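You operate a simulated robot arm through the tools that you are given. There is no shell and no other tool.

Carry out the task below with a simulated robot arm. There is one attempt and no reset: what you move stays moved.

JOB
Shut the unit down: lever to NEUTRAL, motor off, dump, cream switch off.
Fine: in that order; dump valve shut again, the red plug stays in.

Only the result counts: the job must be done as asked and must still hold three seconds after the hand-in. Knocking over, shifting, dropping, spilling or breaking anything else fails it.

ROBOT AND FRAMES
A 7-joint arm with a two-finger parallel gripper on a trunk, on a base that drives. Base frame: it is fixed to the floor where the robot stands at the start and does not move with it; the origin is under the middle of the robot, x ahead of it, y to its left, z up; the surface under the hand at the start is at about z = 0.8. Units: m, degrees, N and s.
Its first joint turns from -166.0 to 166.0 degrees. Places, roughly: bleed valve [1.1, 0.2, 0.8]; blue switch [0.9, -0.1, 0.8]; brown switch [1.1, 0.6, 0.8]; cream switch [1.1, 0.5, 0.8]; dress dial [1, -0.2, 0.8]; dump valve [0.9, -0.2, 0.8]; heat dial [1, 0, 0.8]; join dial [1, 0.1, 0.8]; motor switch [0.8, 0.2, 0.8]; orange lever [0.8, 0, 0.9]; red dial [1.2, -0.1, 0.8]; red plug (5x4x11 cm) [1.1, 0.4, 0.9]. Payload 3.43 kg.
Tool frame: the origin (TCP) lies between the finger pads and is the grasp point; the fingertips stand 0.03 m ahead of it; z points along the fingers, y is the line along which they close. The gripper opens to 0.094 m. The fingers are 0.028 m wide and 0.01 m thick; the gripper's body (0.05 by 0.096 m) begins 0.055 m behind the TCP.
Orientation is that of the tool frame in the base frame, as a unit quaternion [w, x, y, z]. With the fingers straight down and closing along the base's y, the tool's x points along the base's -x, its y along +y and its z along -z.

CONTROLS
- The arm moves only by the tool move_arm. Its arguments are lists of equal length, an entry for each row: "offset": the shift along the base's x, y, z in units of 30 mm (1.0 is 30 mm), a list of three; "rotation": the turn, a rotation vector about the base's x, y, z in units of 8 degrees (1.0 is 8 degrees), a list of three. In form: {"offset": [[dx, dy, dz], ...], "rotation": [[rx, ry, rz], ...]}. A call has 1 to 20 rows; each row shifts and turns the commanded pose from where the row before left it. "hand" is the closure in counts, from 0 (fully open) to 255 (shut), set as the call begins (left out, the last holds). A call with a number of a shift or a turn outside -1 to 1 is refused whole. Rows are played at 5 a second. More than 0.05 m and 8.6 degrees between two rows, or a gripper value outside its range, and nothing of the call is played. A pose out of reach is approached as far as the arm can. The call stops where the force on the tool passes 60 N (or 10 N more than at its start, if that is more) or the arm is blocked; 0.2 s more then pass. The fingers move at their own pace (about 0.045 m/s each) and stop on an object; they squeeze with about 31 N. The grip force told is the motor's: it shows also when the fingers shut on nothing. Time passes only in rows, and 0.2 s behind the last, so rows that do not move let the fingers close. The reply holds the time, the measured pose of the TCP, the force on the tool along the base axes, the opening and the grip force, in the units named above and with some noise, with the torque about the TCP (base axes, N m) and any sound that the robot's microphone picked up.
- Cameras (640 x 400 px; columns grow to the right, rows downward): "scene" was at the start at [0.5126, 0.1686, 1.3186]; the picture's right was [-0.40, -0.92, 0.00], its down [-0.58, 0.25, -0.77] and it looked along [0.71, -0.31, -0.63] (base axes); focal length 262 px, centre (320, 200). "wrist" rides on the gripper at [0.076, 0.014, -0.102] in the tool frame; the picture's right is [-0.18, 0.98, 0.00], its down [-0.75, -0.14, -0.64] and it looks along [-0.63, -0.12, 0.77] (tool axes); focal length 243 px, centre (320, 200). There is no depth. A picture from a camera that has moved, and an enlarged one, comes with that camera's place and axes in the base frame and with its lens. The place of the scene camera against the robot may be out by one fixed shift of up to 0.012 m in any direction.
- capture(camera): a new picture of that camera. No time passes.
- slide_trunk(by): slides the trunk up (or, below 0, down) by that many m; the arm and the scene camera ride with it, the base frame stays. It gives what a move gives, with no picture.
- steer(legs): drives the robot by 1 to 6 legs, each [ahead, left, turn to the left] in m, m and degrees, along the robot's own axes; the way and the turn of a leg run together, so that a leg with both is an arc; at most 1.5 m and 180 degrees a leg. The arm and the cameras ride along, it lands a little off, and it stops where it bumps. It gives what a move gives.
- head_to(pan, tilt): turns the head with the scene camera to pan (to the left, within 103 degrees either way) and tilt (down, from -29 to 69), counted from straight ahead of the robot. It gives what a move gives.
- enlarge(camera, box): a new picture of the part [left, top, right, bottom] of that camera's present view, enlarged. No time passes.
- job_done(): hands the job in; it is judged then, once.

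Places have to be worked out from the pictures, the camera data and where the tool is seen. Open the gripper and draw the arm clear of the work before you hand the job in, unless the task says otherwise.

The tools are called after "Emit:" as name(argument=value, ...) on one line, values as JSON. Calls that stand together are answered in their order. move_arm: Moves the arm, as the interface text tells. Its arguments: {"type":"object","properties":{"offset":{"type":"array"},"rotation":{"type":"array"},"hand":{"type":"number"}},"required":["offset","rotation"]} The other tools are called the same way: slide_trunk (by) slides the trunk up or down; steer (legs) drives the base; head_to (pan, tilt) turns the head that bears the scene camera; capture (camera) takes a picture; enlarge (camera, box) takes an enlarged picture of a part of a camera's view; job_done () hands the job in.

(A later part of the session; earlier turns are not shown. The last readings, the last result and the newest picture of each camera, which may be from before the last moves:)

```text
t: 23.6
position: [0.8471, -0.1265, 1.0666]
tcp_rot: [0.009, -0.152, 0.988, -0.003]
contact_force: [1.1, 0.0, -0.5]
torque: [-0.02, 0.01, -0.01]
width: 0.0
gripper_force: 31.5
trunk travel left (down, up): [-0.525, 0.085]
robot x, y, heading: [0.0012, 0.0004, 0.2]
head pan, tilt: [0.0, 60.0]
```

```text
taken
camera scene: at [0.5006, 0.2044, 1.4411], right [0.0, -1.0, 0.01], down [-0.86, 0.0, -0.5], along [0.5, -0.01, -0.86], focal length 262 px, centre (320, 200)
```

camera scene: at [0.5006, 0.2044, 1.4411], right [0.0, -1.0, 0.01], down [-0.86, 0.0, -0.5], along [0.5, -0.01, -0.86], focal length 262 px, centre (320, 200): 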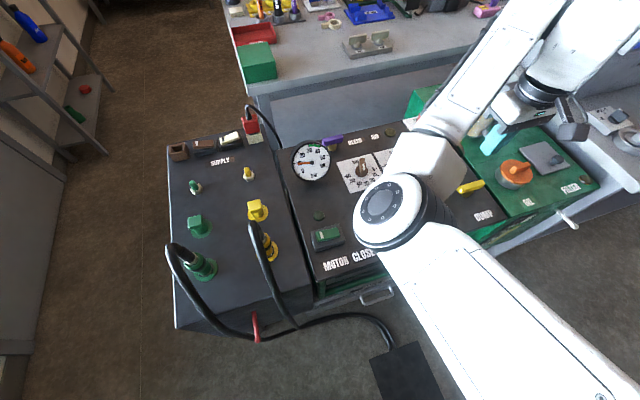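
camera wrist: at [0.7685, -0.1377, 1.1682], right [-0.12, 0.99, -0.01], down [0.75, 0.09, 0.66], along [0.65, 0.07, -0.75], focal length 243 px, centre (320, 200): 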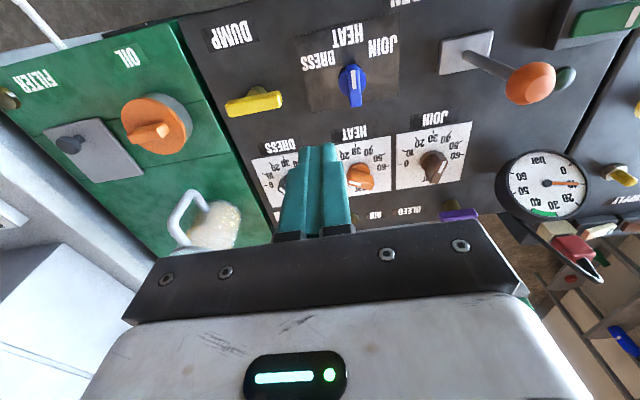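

The lever is still upright, but the elbow now hangs close over it, so I must not descend from this stance. I lift the hand and trunk, then look at the floor to find a better stance further right.

Emit:
move_arm(offset=[[0, 0, 1], [0, 0, 1], [0, 0, 1], [-0.3, 0, 1]], rotation=[[0, 0, 0], [0, 0, 0], [0, 0, 0], [0, 0, 0]])

Emit:
slide_trunk(by=0.085)

Emit:
head_to(pan=-40, tilt=60)

Emit:
capture(camera="scene")

Emit:
head_to(pan=-90, tilt=50)

Emit:
capture(camera="scene")

Emit:
capture(camera="wrist")

```text
t: 24.6
position: [0.8372, -0.1265, 1.1873]
tcp_rot: [0.009, -0.152, 0.988, -0.003]
contact_force: [0.2, -1.3, -0.2]
torque: [-0.02, 0.01, -0.02]
width: 0.0
gripper_force: 31.1
trunk travel left (down, up): [-0.525, 0.085]
robot x, y, heading: [0.0012, 0.0014, -0.1]
head pan, tilt: [0.0, 60.0]
```

```text
t: 25.9
position: [0.8373, -0.1262, 1.2725]
tcp_rot: [0.01, -0.152, 0.988, -0.002]
contact_force: [0.1, -0.5, 0.1]
torque: [-0.03, -0.02, -0.02]
width: 0.0
gripper_force: 31.0
trunk travel left (down, up): [-0.61, 0.0]
robot x, y, heading: [-0.0006, 0.0061, 0.0]
head pan, tilt: [0.0, 60.0]
```

```text
t: 26.9
position: [0.8361, -0.1271, 1.272]
tcp_rot: [0.009, -0.153, 0.988, -0.003]
contact_force: [0.5, -0.3, -0.3]
torque: [-0.02, -0.03, 0.01]
width: 0.0003
gripper_force: 30.8
trunk travel left (down, up): [-0.61, 0.0]
robot x, y, heading: [0.0015, 0.0008, 0.1]
head pan, tilt: [-40.0, 60.0]
```

```text
taken
camera scene: at [0.4849, 0.1618, 1.5264], right [-0.64, -0.77, 0.0], down [-0.66, 0.55, -0.51], along [0.39, -0.33, -0.86], focal length 262 px, centre (320, 200)
```

scene: 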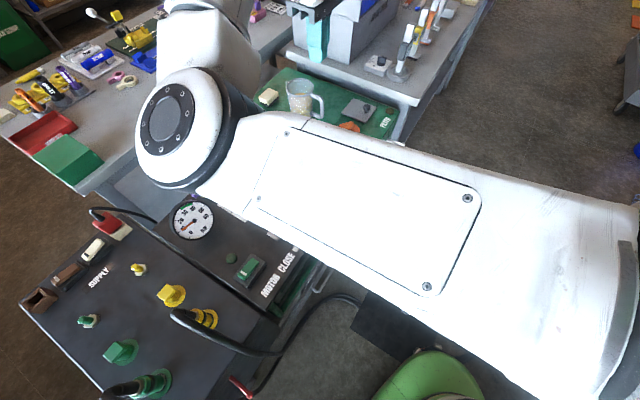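

```text
t: 28.1
position: [0.8375, -0.1254, 1.2727]
tcp_rot: [0.01, -0.151, 0.989, -0.003]
contact_force: [1.0, 0.0, -0.4]
torque: [-0.01, 0.03, -0.02]
width: 0.0
gripper_force: 31.2
trunk travel left (down, up): [-0.61, 0.0]
robot x, y, heading: [0.0004, 0.0042, 0.1]
head pan, tilt: [-90.0, 50.0]
```

```text
taken
camera scene: at [0.4339, 0.1277, 1.539], right [-1.0, 0.0, 0.0], down [0.0, 0.76, -0.65], along [0.0, -0.65, -0.76], focal length 262 px, centre (320, 200)
```

scene: 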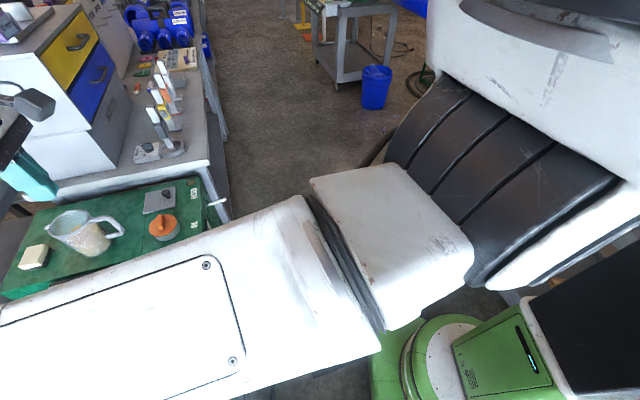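

```text
taken
camera wrist: at [0.7585, -0.1363, 1.3736], right [-0.12, 0.99, -0.01], down [0.75, 0.09, 0.66], along [0.65, 0.07, -0.75], focal length 243 px, centre (320, 200)
```

wrist: 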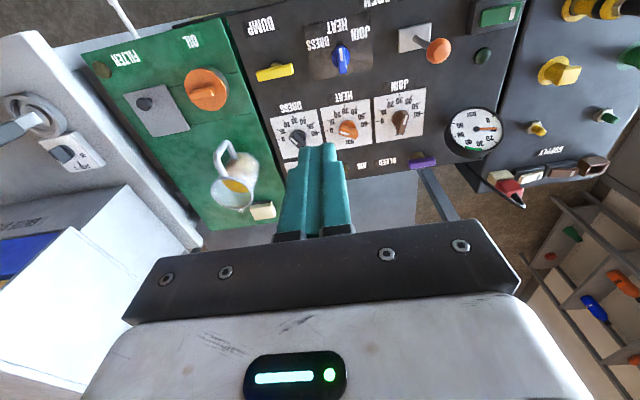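

The robot's elbow hangs to the left of the arm, so a stance to the right, turned left, keeps it in front of the panel. With the hand high (z 1.27), I turn 20° left and shift right/back a bit, keeping off the black box on the floor.

Emit:
steer(legs=[[0, 0, 20], [-0.2, -0.374, 0]])

Emit:
head_to(pan=-15, tilt=60)

Emit:
capture(camera="scene")

Emit:
capture(camera="wrist")

```text
t: 31.8
position: [0.7764, -0.2626, 1.2695]
tcp_rot: [0.01, -0.32, 0.947, -0.001]
contact_force: [0.3, -0.3, 0.2]
torque: [0.02, 0.0, 0.01]
width: 0.0
gripper_force: 30.7
trunk travel left (down, up): [-0.61, 0.0]
robot x, y, heading: [-0.058, -0.428, 19.7]
head pan, tilt: [-90.0, 50.0]
```

```text
t: 33.3
position: [0.7763, -0.2606, 1.2713]
tcp_rot: [0.009, -0.32, 0.947, 0.0]
contact_force: [-0.8, 0.7, -0.9]
torque: [0.0, -0.03, -0.03]
width: 0.0001
gripper_force: 31.1
trunk travel left (down, up): [-0.61, 0.0]
robot x, y, heading: [-0.0552, -0.4231, 20.0]
head pan, tilt: [-15.0, 60.0]
```

```text
taken
camera scene: at [0.3575, -0.0883, 1.5246], right [0.08, -1.0, 0.0], down [-0.86, -0.07, -0.5], along [0.5, 0.04, -0.87], focal length 262 px, centre (320, 200)
```

scene: 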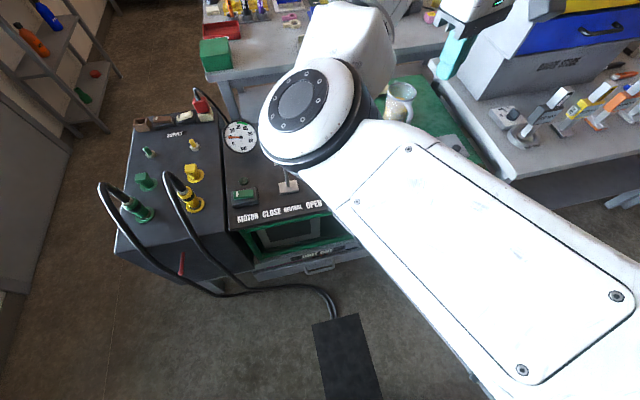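

```text
taken
camera wrist: at [0.7057, -0.2982, 1.3717], right [-0.45, 0.89, 0.0], down [0.67, 0.34, 0.66], along [0.59, 0.29, -0.75], focal length 243 px, centre (320, 200)
```

wrist: 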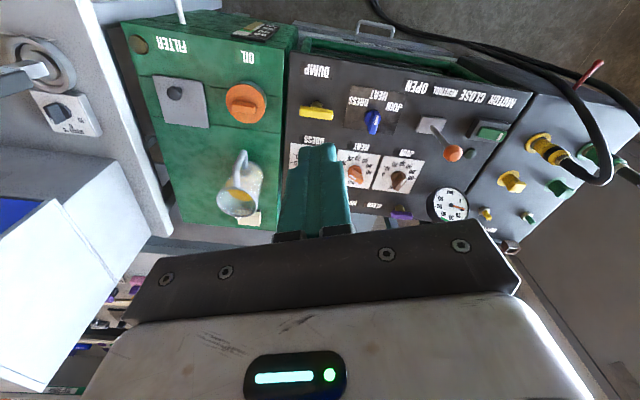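

The black box is a floor item at about x 0.2–0.55, y −0.04 to −0.39, so I keep clear of it. I turn 15° more left and move right/forward to about [0.1, −0.7], which puts the dump valve at ~0.93 m with the elbow well in front of the panel.

Emit:
steer(legs=[[0, 0, 15], [-0.031, -0.314, 0]])

Emit:
head_to(pan=-20, tilt=55)

Emit:
capture(camera="scene")

Emit:
capture(camera="wrist")

```text
t: 36.3
position: [0.8645, -0.3397, 1.2702]
tcp_rot: [0.009, -0.437, 0.899, 0.001]
contact_force: [-0.1, -0.9, -0.3]
torque: [0.03, -0.03, 0.04]
width: 0.0
gripper_force: 31.1
trunk travel left (down, up): [-0.61, 0.0]
robot x, y, heading: [0.1017, -0.7111, 34.7]
head pan, tilt: [-15.0, 60.0]
```

```text
t: 37.0
position: [0.864, -0.3415, 1.2713]
tcp_rot: [0.01, -0.437, 0.899, 0.0]
contact_force: [0.1, -0.7, 1.1]
torque: [-0.01, -0.04, -0.02]
width: 0.0001
gripper_force: 31.1
trunk travel left (down, up): [-0.61, 0.0]
robot x, y, heading: [0.0988, -0.7088, 34.5]
head pan, tilt: [-20.0, 55.0]
```

```text
taken
camera scene: at [0.4217, -0.2818, 1.5306], right [0.25, -0.97, 0.0], down [-0.79, -0.21, -0.57], along [0.55, 0.14, -0.82], focal length 262 px, centre (320, 200)
```

scene: 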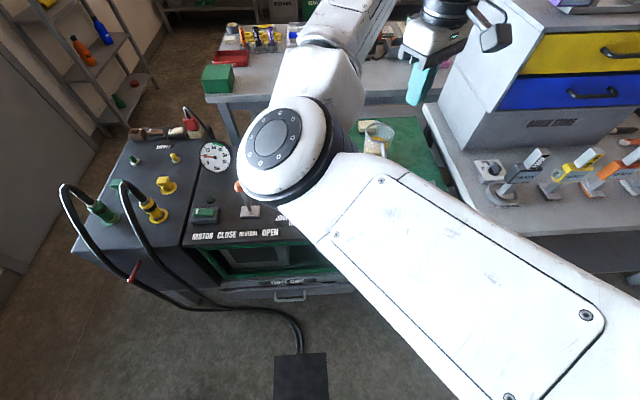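

```text
taken
camera wrist: at [0.8048, -0.3935, 1.3717], right [-0.66, 0.75, 0.0], down [0.57, 0.5, 0.66], along [0.49, 0.43, -0.75], focal length 243 px, centre (320, 200)
```

wrist: 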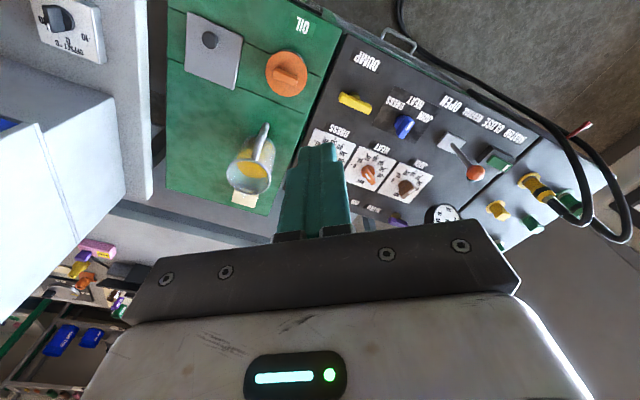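

Now the elbow is well in front of the units. I move above the dump handle (≈[0.892, −0.209]) and yaw the tool +56° so the fingers close across the handle, opening the gripper.

Emit:
move_arm(offset=[[0.117, 0.546, -0.9], [0.117, 0.546, -0.9], [0.117, 0.546, -0.9], [0.117, 0.546, -0.9], [0.117, 0.546, -0.9], [0.117, 0.546, -0.9], [0.117, 0.546, -0.9], [0.117, 0.546, -0.9]], rotation=[[0, 0, 0.875], [0, 0, 0.875], [0, 0, 0.875], [0, 0, 0.875], [0, 0, 0.875], [0, 0, 0.875], [0, 0, 0.875], [0, 0, 0.875]], hand=0)

Emit:
capture(camera="scene")

Emit:
capture(camera="wrist")

```text
t: 38.8
position: [0.8913, -0.2091, 1.0538]
tcp_rot: [-0.008, 0.809, -0.588, -0.004]
contact_force: [-0.4, 0.3, 0.4]
torque: [-0.02, -0.02, 0.05]
width: 0.094
gripper_force: 0.1
trunk travel left (down, up): [-0.61, 0.0]
robot x, y, heading: [0.1, -0.7136, 34.4]
head pan, tilt: [-20.0, 55.0]
```

```text
taken
camera scene: at [0.4217, -0.2819, 1.5307], right [0.25, -0.97, 0.0], down [-0.79, -0.2, -0.57], along [0.56, 0.14, -0.82], focal length 262 px, centre (320, 200)
```

scene: 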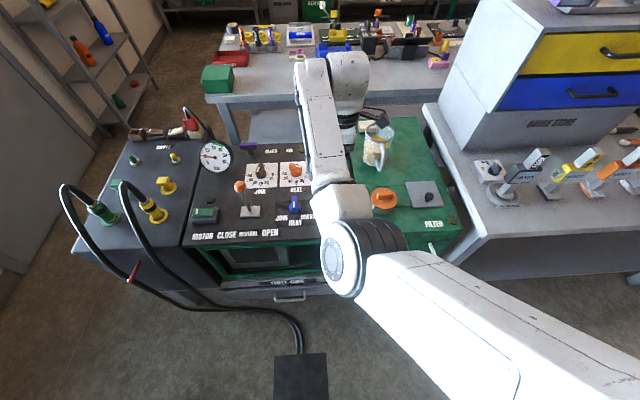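

```text
taken
camera wrist: at [0.902, -0.2887, 1.1553], right [-0.99, -0.13, 0.0], down [-0.1, 0.75, 0.66], along [-0.08, 0.65, -0.75], focal length 243 px, centre (320, 200)
```

wrist: 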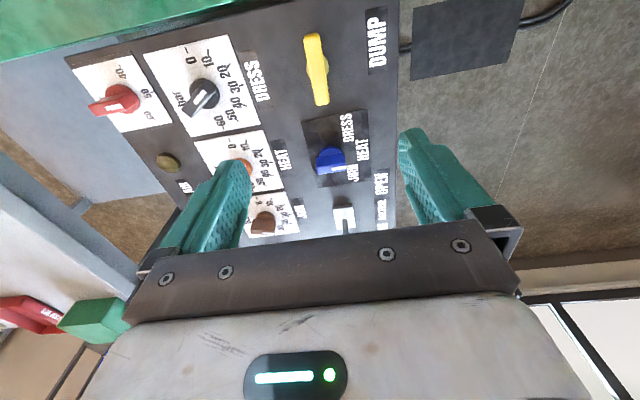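

I enlarge the dump handle from the wrist camera to pin down its hub and height.

Emit:
enlarge(camera="wrist", box=[280, 10, 370, 130])

Emit:
enlarge(camera="scene", box=[180, 120, 320, 250])

```text
3.33 times, centred on (325, 70) of wrist
camera zoom: at [0.902, -0.2887, 1.1553], right [-0.99, -0.13, 0.0], down [-0.1, 0.75, 0.66], along [-0.08, 0.65, -0.75], focal length 809 px, centre (303, 633)
```

zoom: 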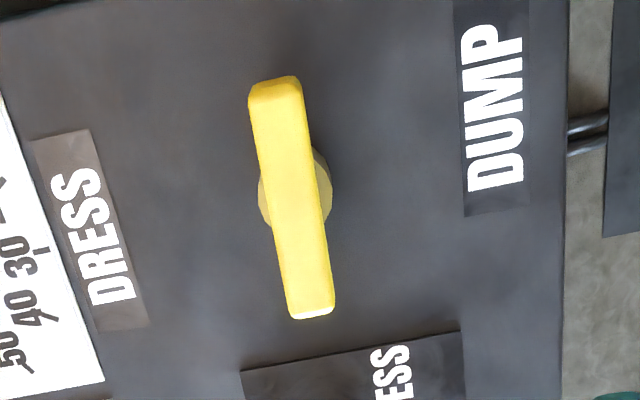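

```text
3.08 times, centred on (250, 185) of scene
camera zoom: at [0.4217, -0.2819, 1.5307], right [0.25, -0.97, 0.0], down [-0.79, -0.2, -0.57], along [0.56, 0.14, -0.82], focal length 805 px, centre (535, 246)
```

zoom: 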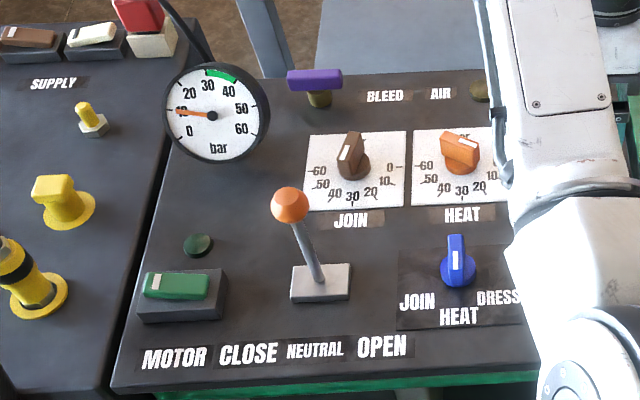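

The hub is at about [0.898, −0.218] with the handle at z≈0.84 lying along the panel's long axis. I descend around it.

Emit:
move_arm(offset=[[0.22, -0.3, -0.9], [0, 0, -0.95], [0, 0, -0.95], [0, 0, -0.95], [0, 0, -0.95], [0, 0, -0.95], [0, 0, -0.6], [0, 0, -0.35]], rotation=[[0, 0, 0], [0, 0, 0], [0, 0, 0], [0, 0, 0], [0, 0, 0], [0, 0, 0], [0, 0, 0], [0, 0, 0]])

Emit:
capture(camera="wrist")

Emit:
capture(camera="scene")

```text
t: 40.6
position: [0.8997, -0.2175, 0.855]
tcp_rot: [-0.008, 0.808, -0.589, -0.006]
contact_force: [-0.2, -0.1, -0.6]
torque: [0.03, -0.01, 0.0]
width: 0.094
gripper_force: 0.0
trunk travel left (down, up): [-0.61, 0.0]
robot x, y, heading: [0.1025, -0.7082, 34.5]
head pan, tilt: [-20.0, 55.0]
```

```text
taken
camera wrist: at [0.9091, -0.2976, 0.9568], right [-0.99, -0.13, 0.0], down [-0.1, 0.75, 0.66], along [-0.08, 0.65, -0.76], focal length 243 px, centre (320, 200)
```

wrist: 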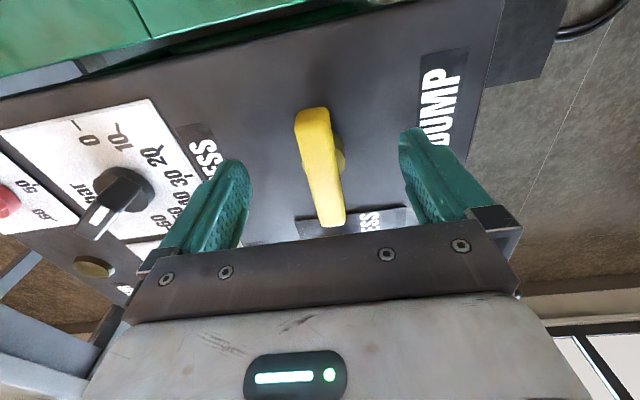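

```text
taken
camera scene: at [0.4217, -0.2819, 1.5307], right [0.25, -0.97, 0.0], down [-0.79, -0.2, -0.57], along [0.56, 0.14, -0.82], focal length 262 px, centre (320, 200)
```

scene: 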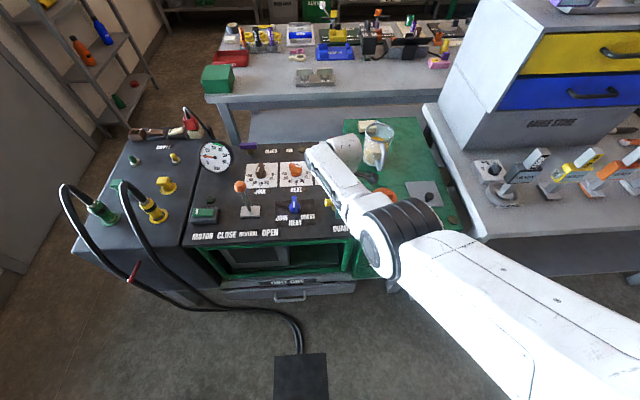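

The handle sits centred between the fingers. I close on it.

Emit:
move_arm(offset=[[0, -0.05, 0], [0, 0, 0], [0, 0, 0], [0, 0, 0], [0, 0, 0], [0, 0, 0], [0, 0, 0]], rotation=[[0, 0, 0], [0, 0, 0], [0, 0, 0], [0, 0, 0], [0, 0, 0], [0, 0, 0], [0, 0, 0]], hand=255)

Emit:
capture(camera="wrist")

```text
t: 42.2
position: [0.8982, -0.2178, 0.8556]
tcp_rot: [-0.007, 0.808, -0.589, -0.006]
contact_force: [-6.9, -2.3, 3.0]
torque: [-0.55, 0.9, 0.06]
width: 0.0179
gripper_force: 45.1
trunk travel left (down, up): [-0.61, 0.0]
robot x, y, heading: [0.1006, -0.7068, 34.3]
head pan, tilt: [-20.0, 55.0]
```

```text
taken
camera wrist: at [0.9084, -0.2989, 0.9569], right [-0.99, -0.13, 0.0], down [-0.1, 0.75, 0.66], along [-0.08, 0.65, -0.76], focal length 243 px, centre (320, 200)
```

wrist: 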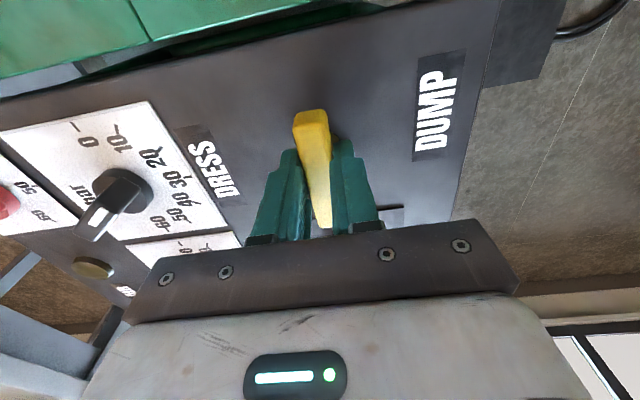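

Gripped (18 mm). I try a small clockwise turn of 8° and read the torque to learn the opening direction.

Emit:
move_arm(offset=[[0, 0, 0], [0, 0, 0], [0, 0, 0]], rotation=[[0, 0, -0.5], [0, 0, -0.5], [0, 0, 0]])

Emit:
capture(camera="wrist")

```text
t: 43.0
position: [0.8977, -0.2195, 0.856]
tcp_rot: [-0.008, 0.765, -0.644, -0.006]
contact_force: [-13.0, -1.5, -3.2]
torque: [-0.19, 0.95, 0.09]
width: 0.0178
gripper_force: 44.8
trunk travel left (down, up): [-0.61, 0.0]
robot x, y, heading: [0.1024, -0.7093, 34.5]
head pan, tilt: [-20.0, 55.0]
```

```text
taken
camera wrist: at [0.8964, -0.2997, 0.9569], right [-1.0, 0.01, 0.0], down [0.01, 0.76, 0.66], along [0.01, 0.66, -0.76], focal length 243 px, centre (320, 200)
```

wrist: 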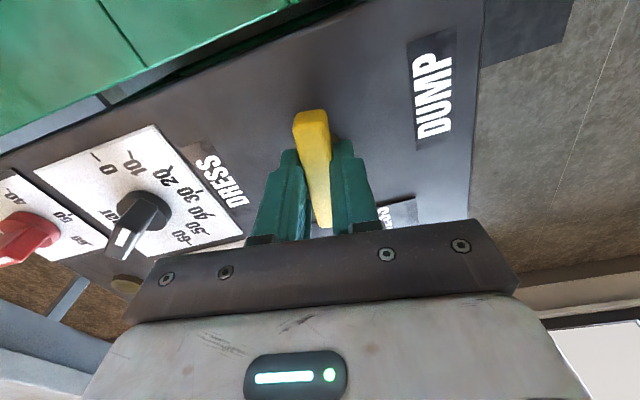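

The handle follows clockwise with almost no torque. I continue clockwise in the same direction.

Emit:
move_arm(offset=[[0, 0, 0], [0, 0, 0], [0, 0, 0], [0, 0, 0], [0, 0, 0]], rotation=[[0, 0, -0.8], [0, 0, -0.8], [0, 0, -0.8], [0, 0, -0.8], [0, 0, -0.8]])

Emit:
capture(camera="wrist")

Emit:
enlarge(camera="scene", box=[180, 120, 320, 250])

```text
t: 44.2
position: [0.8946, -0.2187, 0.8561]
tcp_rot: [0.005, -0.559, 0.829, 0.003]
contact_force: [-44.2, -1.3, 3.5]
torque: [0.94, 0.45, 0.26]
width: 0.0179
gripper_force: 45.3
trunk travel left (down, up): [-0.61, 0.0]
robot x, y, heading: [0.1008, -0.7088, 34.7]
head pan, tilt: [-20.0, 55.0]
```

```text
taken
camera wrist: at [0.8519, -0.2862, 0.9573], right [-0.84, 0.54, 0.0], down [0.41, 0.64, 0.65], along [0.35, 0.55, -0.76], focal length 243 px, centre (320, 200)
```

wrist: 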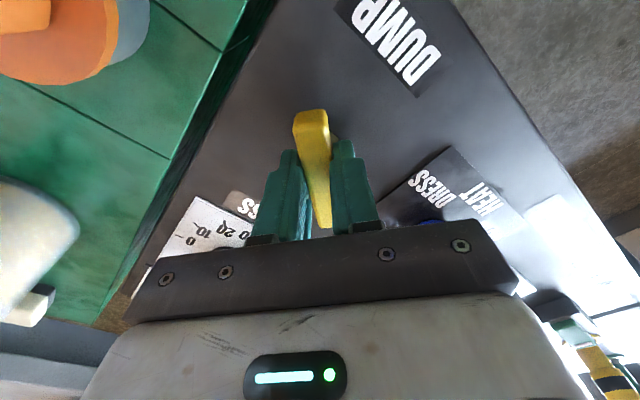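

```text
3.08 times, centred on (250, 185) of scene
camera zoom: at [0.4193, -0.2817, 1.5311], right [0.25, -0.97, 0.0], down [-0.79, -0.21, -0.57], along [0.56, 0.14, -0.82], focal length 805 px, centre (535, 246)
```

zoom: 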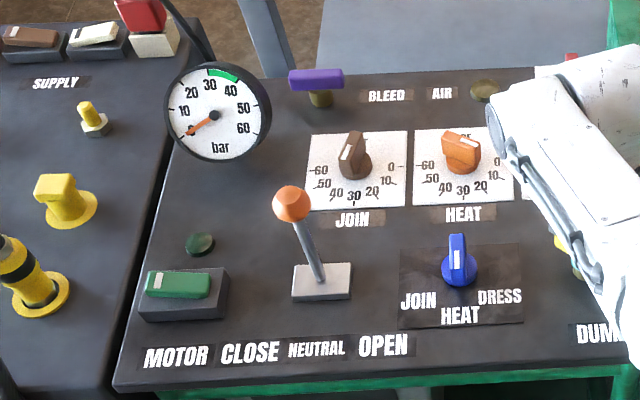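

The gauge is falling — the valve is dumping. I relieve the 44 N sideways load (shift −x ~4 mm) and wait at this angle for the pressure to drain.

Emit:
move_arm(offset=[[-0.12, 0, 0], [0, 0, 0], [0, 0, 0], [0, 0, 0], [0, 0, 0]], rotation=[[0, 0, 0], [0, 0, 0], [0, 0, 0], [0, 0, 0], [0, 0, 0]])

Emit:
enlarge(camera="scene", box=[190, 130, 250, 190])

```text
t: 45.4
position: [0.8932, -0.2181, 0.856]
tcp_rot: [0.008, -0.559, 0.829, 0.002]
contact_force: [-22.9, 9.4, -13.0]
torque: [-0.74, 1.55, 0.18]
width: 0.018
gripper_force: 44.4
trunk travel left (down, up): [-0.61, 0.0]
robot x, y, heading: [0.098, -0.7117, 34.4]
head pan, tilt: [-20.0, 55.0]
```

```text
6.67 times, centred on (220, 160) of scene
camera zoom: at [0.4213, -0.2811, 1.5305], right [0.25, -0.97, 0.0], down [-0.79, -0.21, -0.57], along [0.56, 0.14, -0.82], focal length 1744 px, centre (987, 467)
```

zoom: 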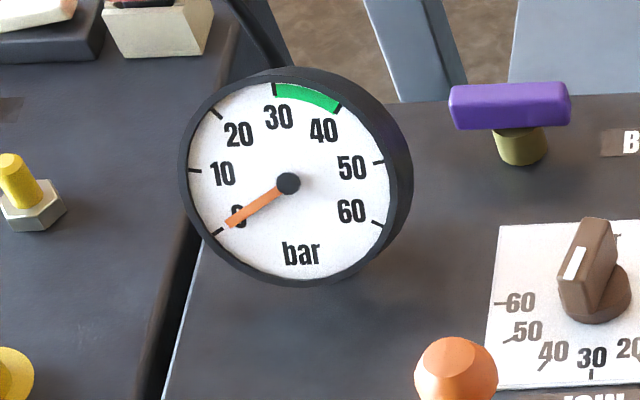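

Gauge reads 0. To be sure it's a full dump, I open a bit further, easing the sideways load, and then check again.

Emit:
move_arm(offset=[[-0.1, 0, 0], [0, 0, 0], [0, 0, 0], [0, 0, 0], [0, 0, 0], [0, 0, 0]], rotation=[[0, 0, -0.5], [0, 0, -0.7], [0, 0, -0.7], [0, 0, -0.7], [0, 0, -0.7], [0, 0, 0]])

Emit:
capture(camera="wrist")

Emit:
enlarge(camera="scene", box=[180, 120, 320, 250])

```text
t: 46.8
position: [0.8927, -0.2171, 0.8555]
tcp_rot: [0.01, -0.354, 0.935, 0.002]
contact_force: [-15.4, 19.0, -16.4]
torque: [1.36, -0.4, 0.16]
width: 0.018
gripper_force: 45.1
trunk travel left (down, up): [-0.61, 0.0]
robot x, y, heading: [0.0979, -0.7098, 34.5]
head pan, tilt: [-20.0, 55.0]
```

```text
taken
camera wrist: at [0.8237, -0.2591, 0.9569], right [-0.51, 0.86, 0.0], down [0.65, 0.39, 0.66], along [0.56, 0.34, -0.75], focal length 243 px, centre (320, 200)
```

wrist: 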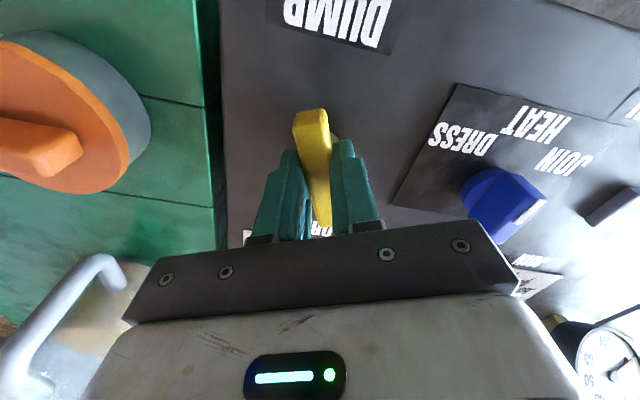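

```text
3.08 times, centred on (250, 185) of scene
camera zoom: at [0.4214, -0.2806, 1.5304], right [0.25, -0.97, 0.0], down [-0.79, -0.21, -0.57], along [0.56, 0.14, -0.82], focal length 805 px, centre (535, 246)
```

zoom: 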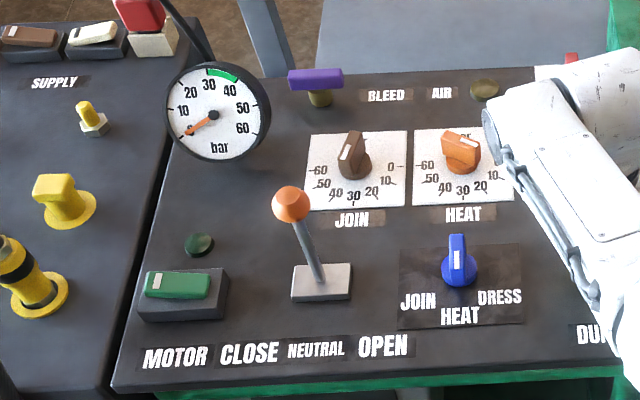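

Gauge firmly at 0 with the valve ~66° open. Now I turn it back counter-clockwise to shut, slightly past the starting angle to seat it.

Emit:
move_arm(offset=[[0.02, 0, 0], [0.02, 0, 0], [0.02, 0, 0], [0.02, 0, 0], [0.02, 0, 0], [0.02, 0, 0], [0.02, 0, 0], [0.02, 0, 0], [0.02, 0, 0], [0.02, 0, 0], [0.02, 0, 0], [0, 0, 0]], rotation=[[0, 0, 0.78], [0, 0, 0.78], [0, 0, 0.78], [0, 0, 0.78], [0, 0, 0.78], [0, 0, 0.78], [0, 0, 0.78], [0, 0, 0.78], [0, 0, 0.78], [0, 0, 0.78], [0, 0, 0.78], [0, 0, 0]])

Emit:
capture(camera="wrist")

Emit:
enlarge(camera="scene", box=[180, 120, 320, 250])

```text
t: 49.4
position: [0.8975, -0.2199, 0.8567]
tcp_rot: [-0.007, 0.819, -0.573, -0.007]
contact_force: [-9.4, 15.2, -18.6]
torque: [-0.02, 0.8, -1.36]
width: 0.0179
gripper_force: 44.7
trunk travel left (down, up): [-0.61, 0.0]
robot x, y, heading: [0.1018, -0.7106, 34.6]
head pan, tilt: [-20.0, 55.0]
```

```text
taken
camera wrist: at [0.9115, -0.2988, 0.9571], right [-0.99, -0.16, 0.0], down [-0.13, 0.74, 0.66], along [-0.11, 0.65, -0.75], focal length 243 px, centre (320, 200)
```

wrist: 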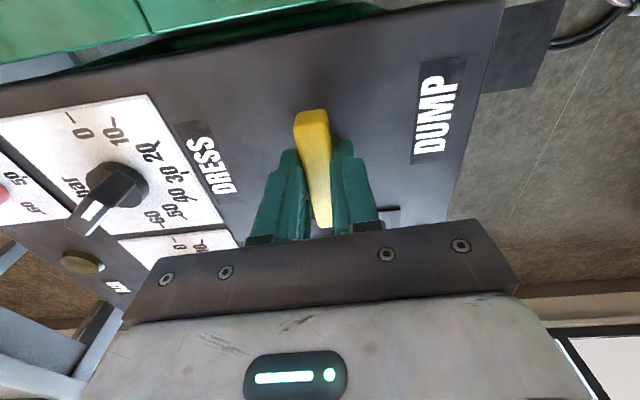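

```text
3.08 times, centred on (250, 185) of scene
camera zoom: at [0.4221, -0.2809, 1.5303], right [0.25, -0.97, 0.0], down [-0.79, -0.21, -0.57], along [0.56, 0.14, -0.82], focal length 805 px, centre (535, 246)
```

zoom: 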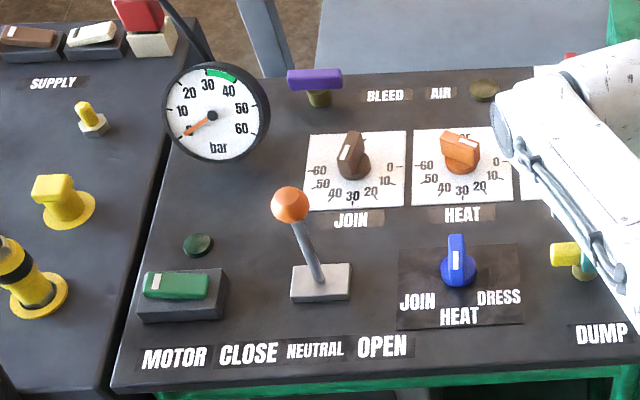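

The handle is back at its stop (reaction torque −1.4 Nm, ~2° past start), gauge at 0. I release it.

Emit:
move_arm(offset=[[0, 0, 0], [0, 0, 0], [0, 0, 0], [0, 0, 0], [0, 0, 0], [0, 0, 0]], rotation=[[0, 0, 0], [0, 0, 0], [0, 0, 0], [0, 0, 0], [0, 0, 0], [0, 0, 0]], hand=0)

Emit:
move_arm(offset=[[0, 0, 0.8], [0, 0, 0.9], [0, 0, 0.9], [0, 0, 0.9], [0, 0, 0.9], [0, 0, 0.9], [0, 0, 0.9], [0, 0, 0.9]], rotation=[[0, 0, 0], [0, 0, 0], [0, 0, 0], [0, 0, 0], [0, 0, 0], [0, 0, 0], [0, 0, 0], [0, 0, 0]])

Emit:
capture(camera="wrist")

Emit:
capture(camera="scene")

```text
t: 50.8
position: [0.8989, -0.22, 0.8574]
tcp_rot: [-0.008, 0.82, -0.572, -0.005]
contact_force: [-0.3, 1.0, 0.1]
torque: [0.03, 0.01, -0.01]
width: 0.094
gripper_force: 0.1
trunk travel left (down, up): [-0.61, 0.0]
robot x, y, heading: [0.098, -0.7099, 34.5]
head pan, tilt: [-20.0, 55.0]
```

```text
t: 52.6
position: [0.8981, -0.219, 1.0709]
tcp_rot: [-0.008, 0.819, -0.573, -0.005]
contact_force: [0.7, 0.0, 0.7]
torque: [0.01, -0.01, 0.03]
width: 0.094
gripper_force: 0.0
trunk travel left (down, up): [-0.61, 0.0]
robot x, y, heading: [0.0987, -0.7067, 34.7]
head pan, tilt: [-20.0, 55.0]
```

```text
taken
camera wrist: at [0.9112, -0.2992, 1.1714], right [-0.99, -0.17, 0.0], down [-0.13, 0.74, 0.66], along [-0.11, 0.65, -0.76], focal length 243 px, centre (320, 200)
```

wrist: 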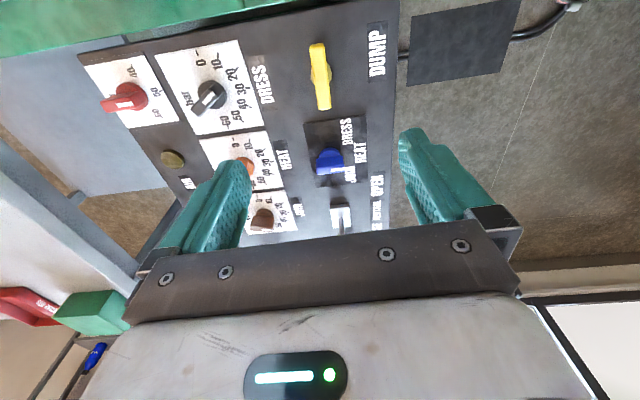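

```text
taken
camera scene: at [0.4217, -0.2819, 1.5306], right [0.25, -0.97, 0.0], down [-0.79, -0.2, -0.57], along [0.56, 0.14, -0.82], focal length 262 px, centre (320, 200)
```

scene: 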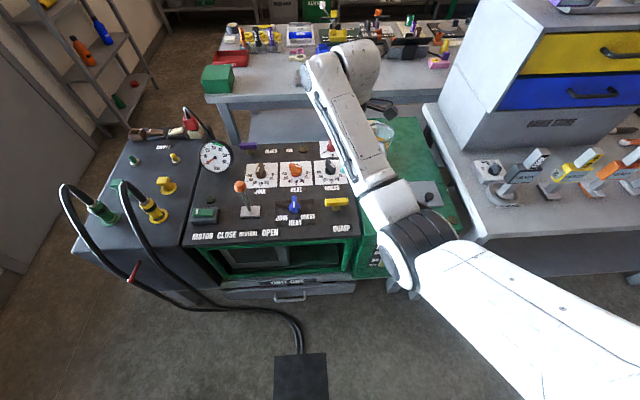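

The dump handle is back in its shut position and the gauge is at 0. Next the cream switch at about [1.067, 0.475]; I raise the hand, shut the fingers, and pre-turn the tool by −112° for the approach from the left side of the left panel.

Emit:
move_arm(offset=[[0, 0, 0.9], [0, 0, 0.9], [0, 0, 0.9], [0, 0, 0.9], [0, 0, 0.9], [0, 0, 0.9], [0, 0, 0.6], [0, 0, 0], [0, 0, 0], [0, 0, 0], [0, 0, 0], [0, 0, 0], [0, 0, 0], [0, 0, 0], [0, 0, 0], [0, 0, 0]], rotation=[[0, 0, 0], [0, 0, 0], [0, 0, -1], [0, 0, -1], [0, 0, -1], [0, 0, -1], [0, 0, -1], [0, 0, -1], [0, 0, -1], [0, 0, -1], [0, 0, -1], [0, 0, -1], [0, 0, -1], [0, 0, -1], [0, 0, -1], [0, 0, -1]], hand=255)

Emit:
capture(camera="wrist")

Emit:
enlarge(camera="scene", box=[180, 120, 380, 250])

Emit:
head_to(pan=103, tilt=40)

Emit:
capture(camera="scene")

```text
t: 56.0
position: [0.8998, -0.22, 1.2488]
tcp_rot: [0.009, 0.018, 1.0, -0.004]
contact_force: [0.7, 0.2, -0.7]
torque: [-0.01, 0.01, -0.03]
width: 0.0001
gripper_force: 31.2
trunk travel left (down, up): [-0.61, 0.0]
robot x, y, heading: [0.1019, -0.7147, 34.5]
head pan, tilt: [-20.0, 55.0]
```

```text
taken
camera wrist: at [0.8222, -0.2031, 1.3506], right [0.22, 0.98, -0.01], down [0.74, -0.16, 0.66], along [0.64, -0.15, -0.75], focal length 243 px, centre (320, 200)
```

wrist: 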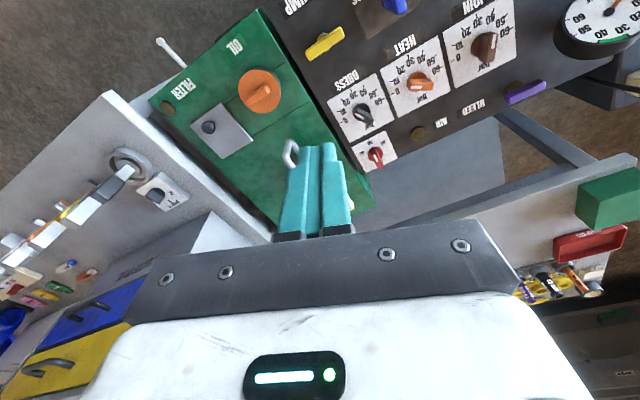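

```text
3.08 times, centred on (280, 185) of scene
camera zoom: at [0.4217, -0.2818, 1.5307], right [0.25, -0.97, 0.0], down [-0.79, -0.2, -0.57], along [0.56, 0.14, -0.82], focal length 805 px, centre (443, 246)
```

zoom: 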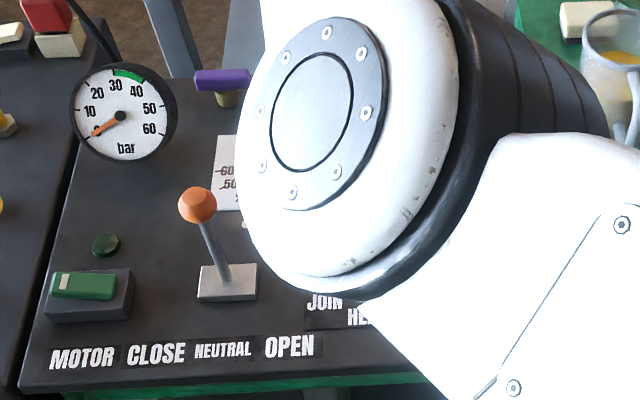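

```text
t: 58.0
position: [0.8982, -0.2191, 1.2486]
tcp_rot: [0.008, 0.016, 1.0, -0.005]
contact_force: [-0.5, 0.7, 0.1]
torque: [-0.02, 0.01, 0.02]
width: 0.0
gripper_force: 31.6
trunk travel left (down, up): [-0.61, 0.0]
robot x, y, heading: [0.0999, -0.7084, 34.4]
head pan, tilt: [103.0, 40.0]
```

```text
taken
camera scene: at [0.2893, -0.2424, 1.5514], right [0.68, 0.74, 0.0], down [0.47, -0.43, -0.77], along [-0.56, 0.52, -0.64], focal length 262 px, centre (320, 200)
```

scene: 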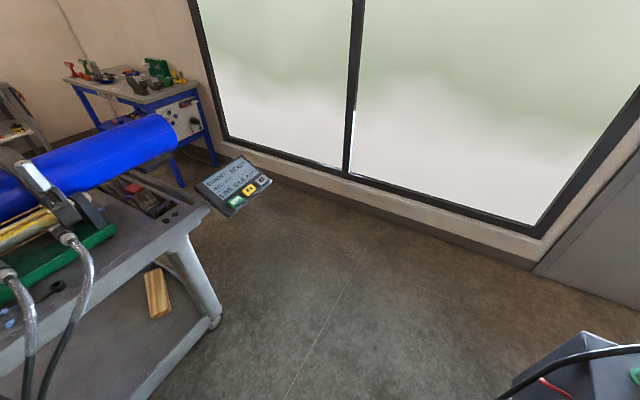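

A workbench and a screen stand behind on the left, so I drive keeping x ≥ −0.02: first back along the way I came, then left to about [0.05, 0.6], with the hand at z 1.25.

Emit:
steer(legs=[[0.105, 0.365, 0], [0.595, 0.743, 0]])

Emit:
capture(camera="scene")

Emit:
head_to(pan=-40, tilt=50)

Emit:
capture(camera="scene")

```text
t: 65.0
position: [0.8709, 1.0869, 1.25]
tcp_rot: [0.009, 0.02, 1.0, -0.004]
contact_force: [-0.2, -0.1, 0.7]
torque: [0.02, -0.03, -0.05]
width: 0.0
gripper_force: 31.2
trunk travel left (down, up): [-0.61, 0.0]
robot x, y, heading: [0.0701, 0.6017, 34.2]
head pan, tilt: [103.0, 40.0]
```

```text
taken
camera scene: at [0.2607, 1.0684, 1.5514], right [0.68, 0.73, 0.0], down [0.47, -0.44, -0.77], along [-0.56, 0.52, -0.64], focal length 262 px, centre (320, 200)
```

scene: 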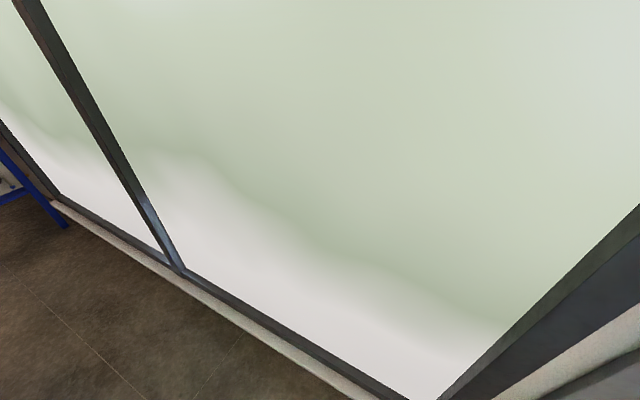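

```text
t: 67.3
position: [0.8717, 1.0872, 1.2491]
tcp_rot: [0.009, 0.02, 1.0, -0.005]
contact_force: [-0.3, 0.8, -0.7]
torque: [-0.03, 0.04, -0.01]
width: 0.0002
gripper_force: 31.2
trunk travel left (down, up): [-0.61, 0.0]
robot x, y, heading: [0.0653, 0.6032, 33.7]
head pan, tilt: [-40.0, 50.0]
```

```text
taken
camera scene: at [0.3996, 1.0026, 1.5372], right [-0.1, -0.99, 0.0], down [-0.76, 0.08, -0.64], along [0.64, -0.07, -0.77], focal length 262 px, centre (320, 200)
```

scene: 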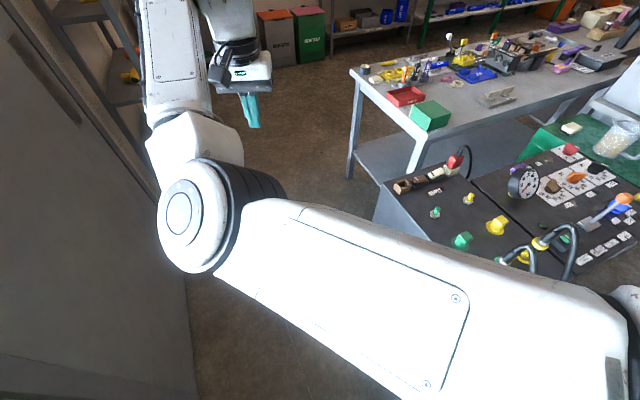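

The way is clear. Now I turn right ~69° to face the left panel from its left-front and sidle to about [0.36, 0.86].

Emit:
steer(legs=[[0, 0, -69], [0.095, 0.386, 0]])

Emit:
head_to(pan=0, tilt=50)

Emit:
capture(camera="scene")

Emit:
capture(camera="wrist")

```text
t: 72.7
position: [1.1037, 0.2872, 1.2494]
tcp_rot: [0.004, 0.581, 0.814, -0.009]
contact_force: [-0.1, -0.6, 0.9]
torque: [-0.03, 0.01, 0.05]
width: 0.0001
gripper_force: 31.0
trunk travel left (down, up): [-0.61, 0.0]
robot x, y, heading: [0.3607, 0.8612, -34.9]
head pan, tilt: [-40.0, 50.0]
```

```text
t: 73.8
position: [1.1034, 0.2868, 1.2497]
tcp_rot: [0.004, 0.582, 0.813, -0.008]
contact_force: [-0.4, -0.7, -0.9]
torque: [-0.03, 0.0, -0.03]
width: 0.0
gripper_force: 30.9
trunk travel left (down, up): [-0.61, 0.0]
robot x, y, heading: [0.3653, 0.8634, -34.6]
head pan, tilt: [0.0, 50.0]
```

```text
taken
camera scene: at [0.8994, 0.7231, 1.5372], right [-0.57, -0.82, 0.0], down [-0.63, 0.44, -0.64], along [0.53, -0.37, -0.77], focal length 262 px, centre (320, 200)
```

scene: 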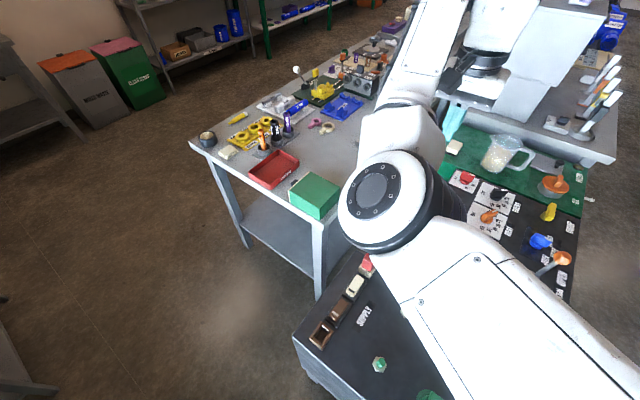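

```text
taken
camera wrist: at [1.094, 0.364, 1.3506], right [0.99, 0.14, 0.0], down [0.11, -0.75, 0.66], along [0.09, -0.65, -0.75], focal length 243 px, centre (320, 200)
```

wrist: 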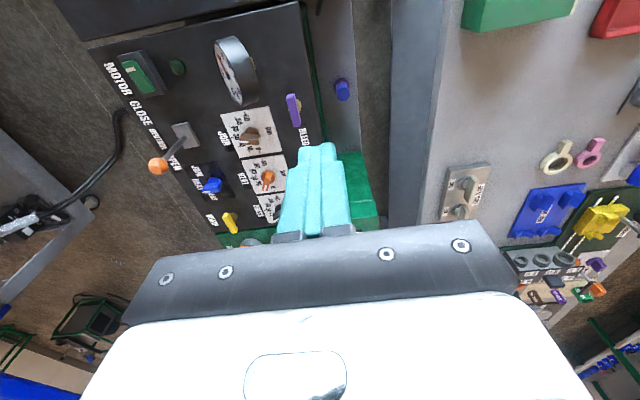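

The hand is past the switch now; I bring it back over the cream switch and lower to z≈1.12 for a good look.

Emit:
move_arm(offset=[[-0.17, 0.95, 0], [-0.17, 0.95, 0], [-0.17, 0.95, 0], [-0.17, 0.95, -0.5], [-0.17, 0.95, -0.5], [-0.17, 0.95, -0.5], [0, 0, -0.9], [0, 0, -0.9], [0, 0, -0.9]], rotation=[[0, 0, 0], [0, 0, 0], [0, 0, 0], [0, 0, 0], [0, 0, 0], [0, 0, 0], [0, 0, 0], [0, 0, 0], [0, 0, 0]])

Emit:
capture(camera="scene")

Emit:
capture(camera="wrist")

```text
t: 75.8
position: [1.0754, 0.459, 1.1251]
tcp_rot: [0.005, 0.581, 0.814, -0.008]
contact_force: [-0.5, 0.3, -0.2]
torque: [-0.03, 0.02, 0.01]
width: 0.0002
gripper_force: 31.0
trunk travel left (down, up): [-0.61, 0.0]
robot x, y, heading: [0.365, 0.8609, -34.7]
head pan, tilt: [0.0, 50.0]
```

```text
taken
camera scene: at [0.8994, 0.7233, 1.5372], right [-0.57, -0.82, 0.0], down [-0.63, 0.44, -0.64], along [0.53, -0.37, -0.77], focal length 262 px, centre (320, 200)
```

scene: 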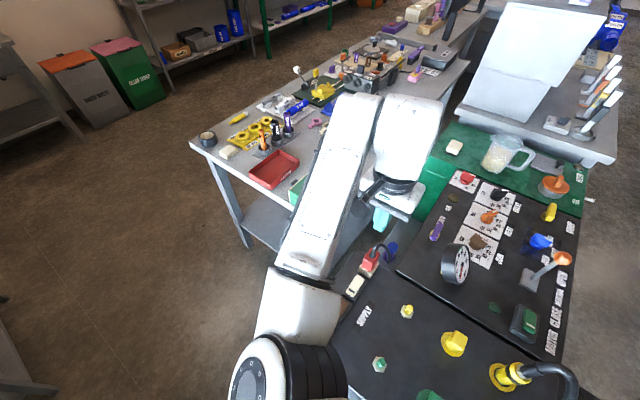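

```text
taken
camera wrist: at [1.0643, 0.536, 1.2258], right [0.99, 0.14, 0.0], down [0.11, -0.75, 0.66], along [0.09, -0.65, -0.75], focal length 243 px, centre (320, 200)
```

wrist: 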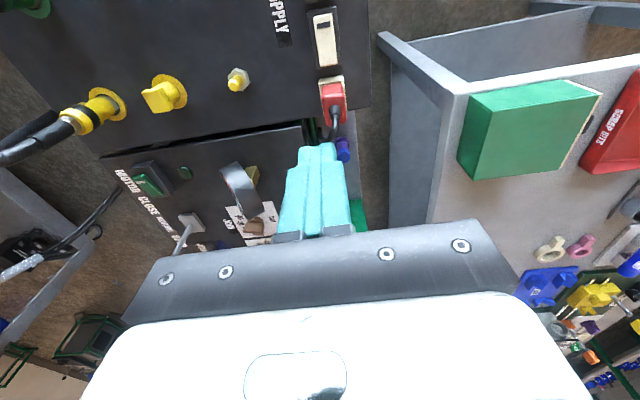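

I enlarge the cream switch and red plug in both views to fix the press point.

Emit:
enlarge(camera="wrist", box=[270, 0, 390, 150])

Emit:
enlarge(camera="scene", box=[330, 210, 430, 320])

```text
2.67 times, centred on (330, 75) of wrist
camera zoom: at [1.0643, 0.536, 1.2258], right [0.99, 0.14, 0.0], down [0.11, -0.75, 0.66], along [0.09, -0.65, -0.75], focal length 647 px, centre (293, 533)
```

zoom: 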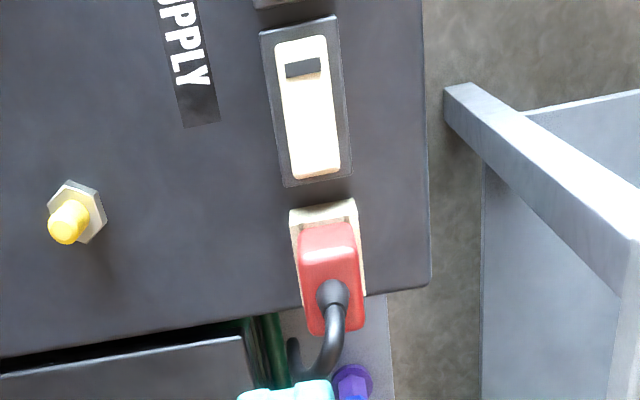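

```text
3.64 times, centred on (380, 265) of scene
camera zoom: at [0.8994, 0.7233, 1.5372], right [-0.57, -0.82, 0.0], down [-0.63, 0.44, -0.64], along [0.53, -0.37, -0.77], focal length 951 px, centre (102, -36)
```

zoom: 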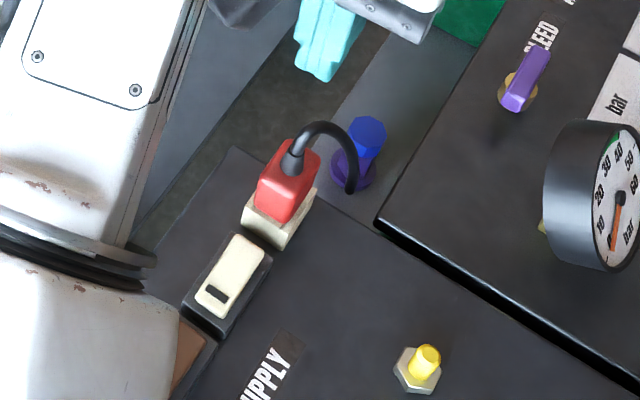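

The rocker centre is at about [1.077, 0.484] with the raised end at y≈0.459; the red plug's near face is at y≈0.438. To stay clear of the plug I yaw the tool +88° and lean it 24° so the wrist tilts away from the plug, all at height.

Emit:
move_arm(offset=[[0.05, 0.1, 0], [0.05, 0.1, 0], [0.05, 0.1, 0], [0.02, 0.16, 0], [0, 0, 0], [0, 0, 0], [0, 0, 0], [0, 0, 0], [0, 0, 0], [0, 0, 0], [0, 0, 0], [0, 0, 0], [0, 0, 0], [0, 0, 0], [0, 0, 0]], rotation=[[0, 0, 1], [0, 0, 1], [0, 0, 1], [0, 0, 1], [0, 0, 1], [0, 0, 1], [0, 0, 1], [0, 0, 1], [0, 0, 1], [0, 0, 1], [0, 0, 1], [-0.714, -0.23, 0], [-0.714, -0.23, 0], [-0.714, -0.23, 0], [-0.714, -0.23, 0]], hand=255)

Emit:
capture(camera="scene")

Emit:
capture(camera="wrist")

```text
t: 79.0
position: [1.0802, 0.4722, 1.1235]
tcp_rot: [0.043, -0.146, 0.966, -0.209]
contact_force: [0.8, -0.6, 0.4]
torque: [0.0, 0.01, 0.0]
width: 0.0001
gripper_force: 30.5
trunk travel left (down, up): [-0.61, 0.0]
robot x, y, heading: [0.3659, 0.8594, -34.8]
head pan, tilt: [0.0, 50.0]
```

```text
taken
camera scene: at [0.8994, 0.7232, 1.5372], right [-0.57, -0.82, 0.0], down [-0.63, 0.44, -0.64], along [0.53, -0.37, -0.77], focal length 262 px, centre (320, 200)
```

scene: 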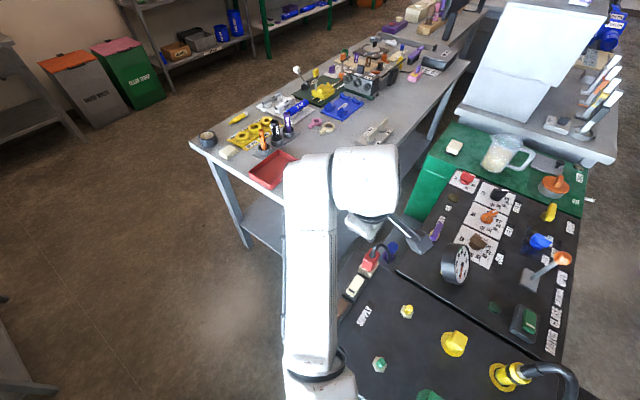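

```text
taken
camera wrist: at [0.9881, 0.5005, 1.2093], right [-0.08, 0.91, -0.4], down [0.66, 0.35, 0.66], along [0.74, -0.21, -0.63], focal length 243 px, centre (320, 200)
```

wrist: 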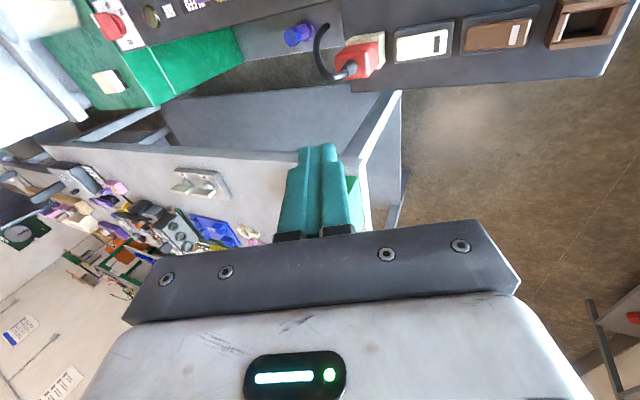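

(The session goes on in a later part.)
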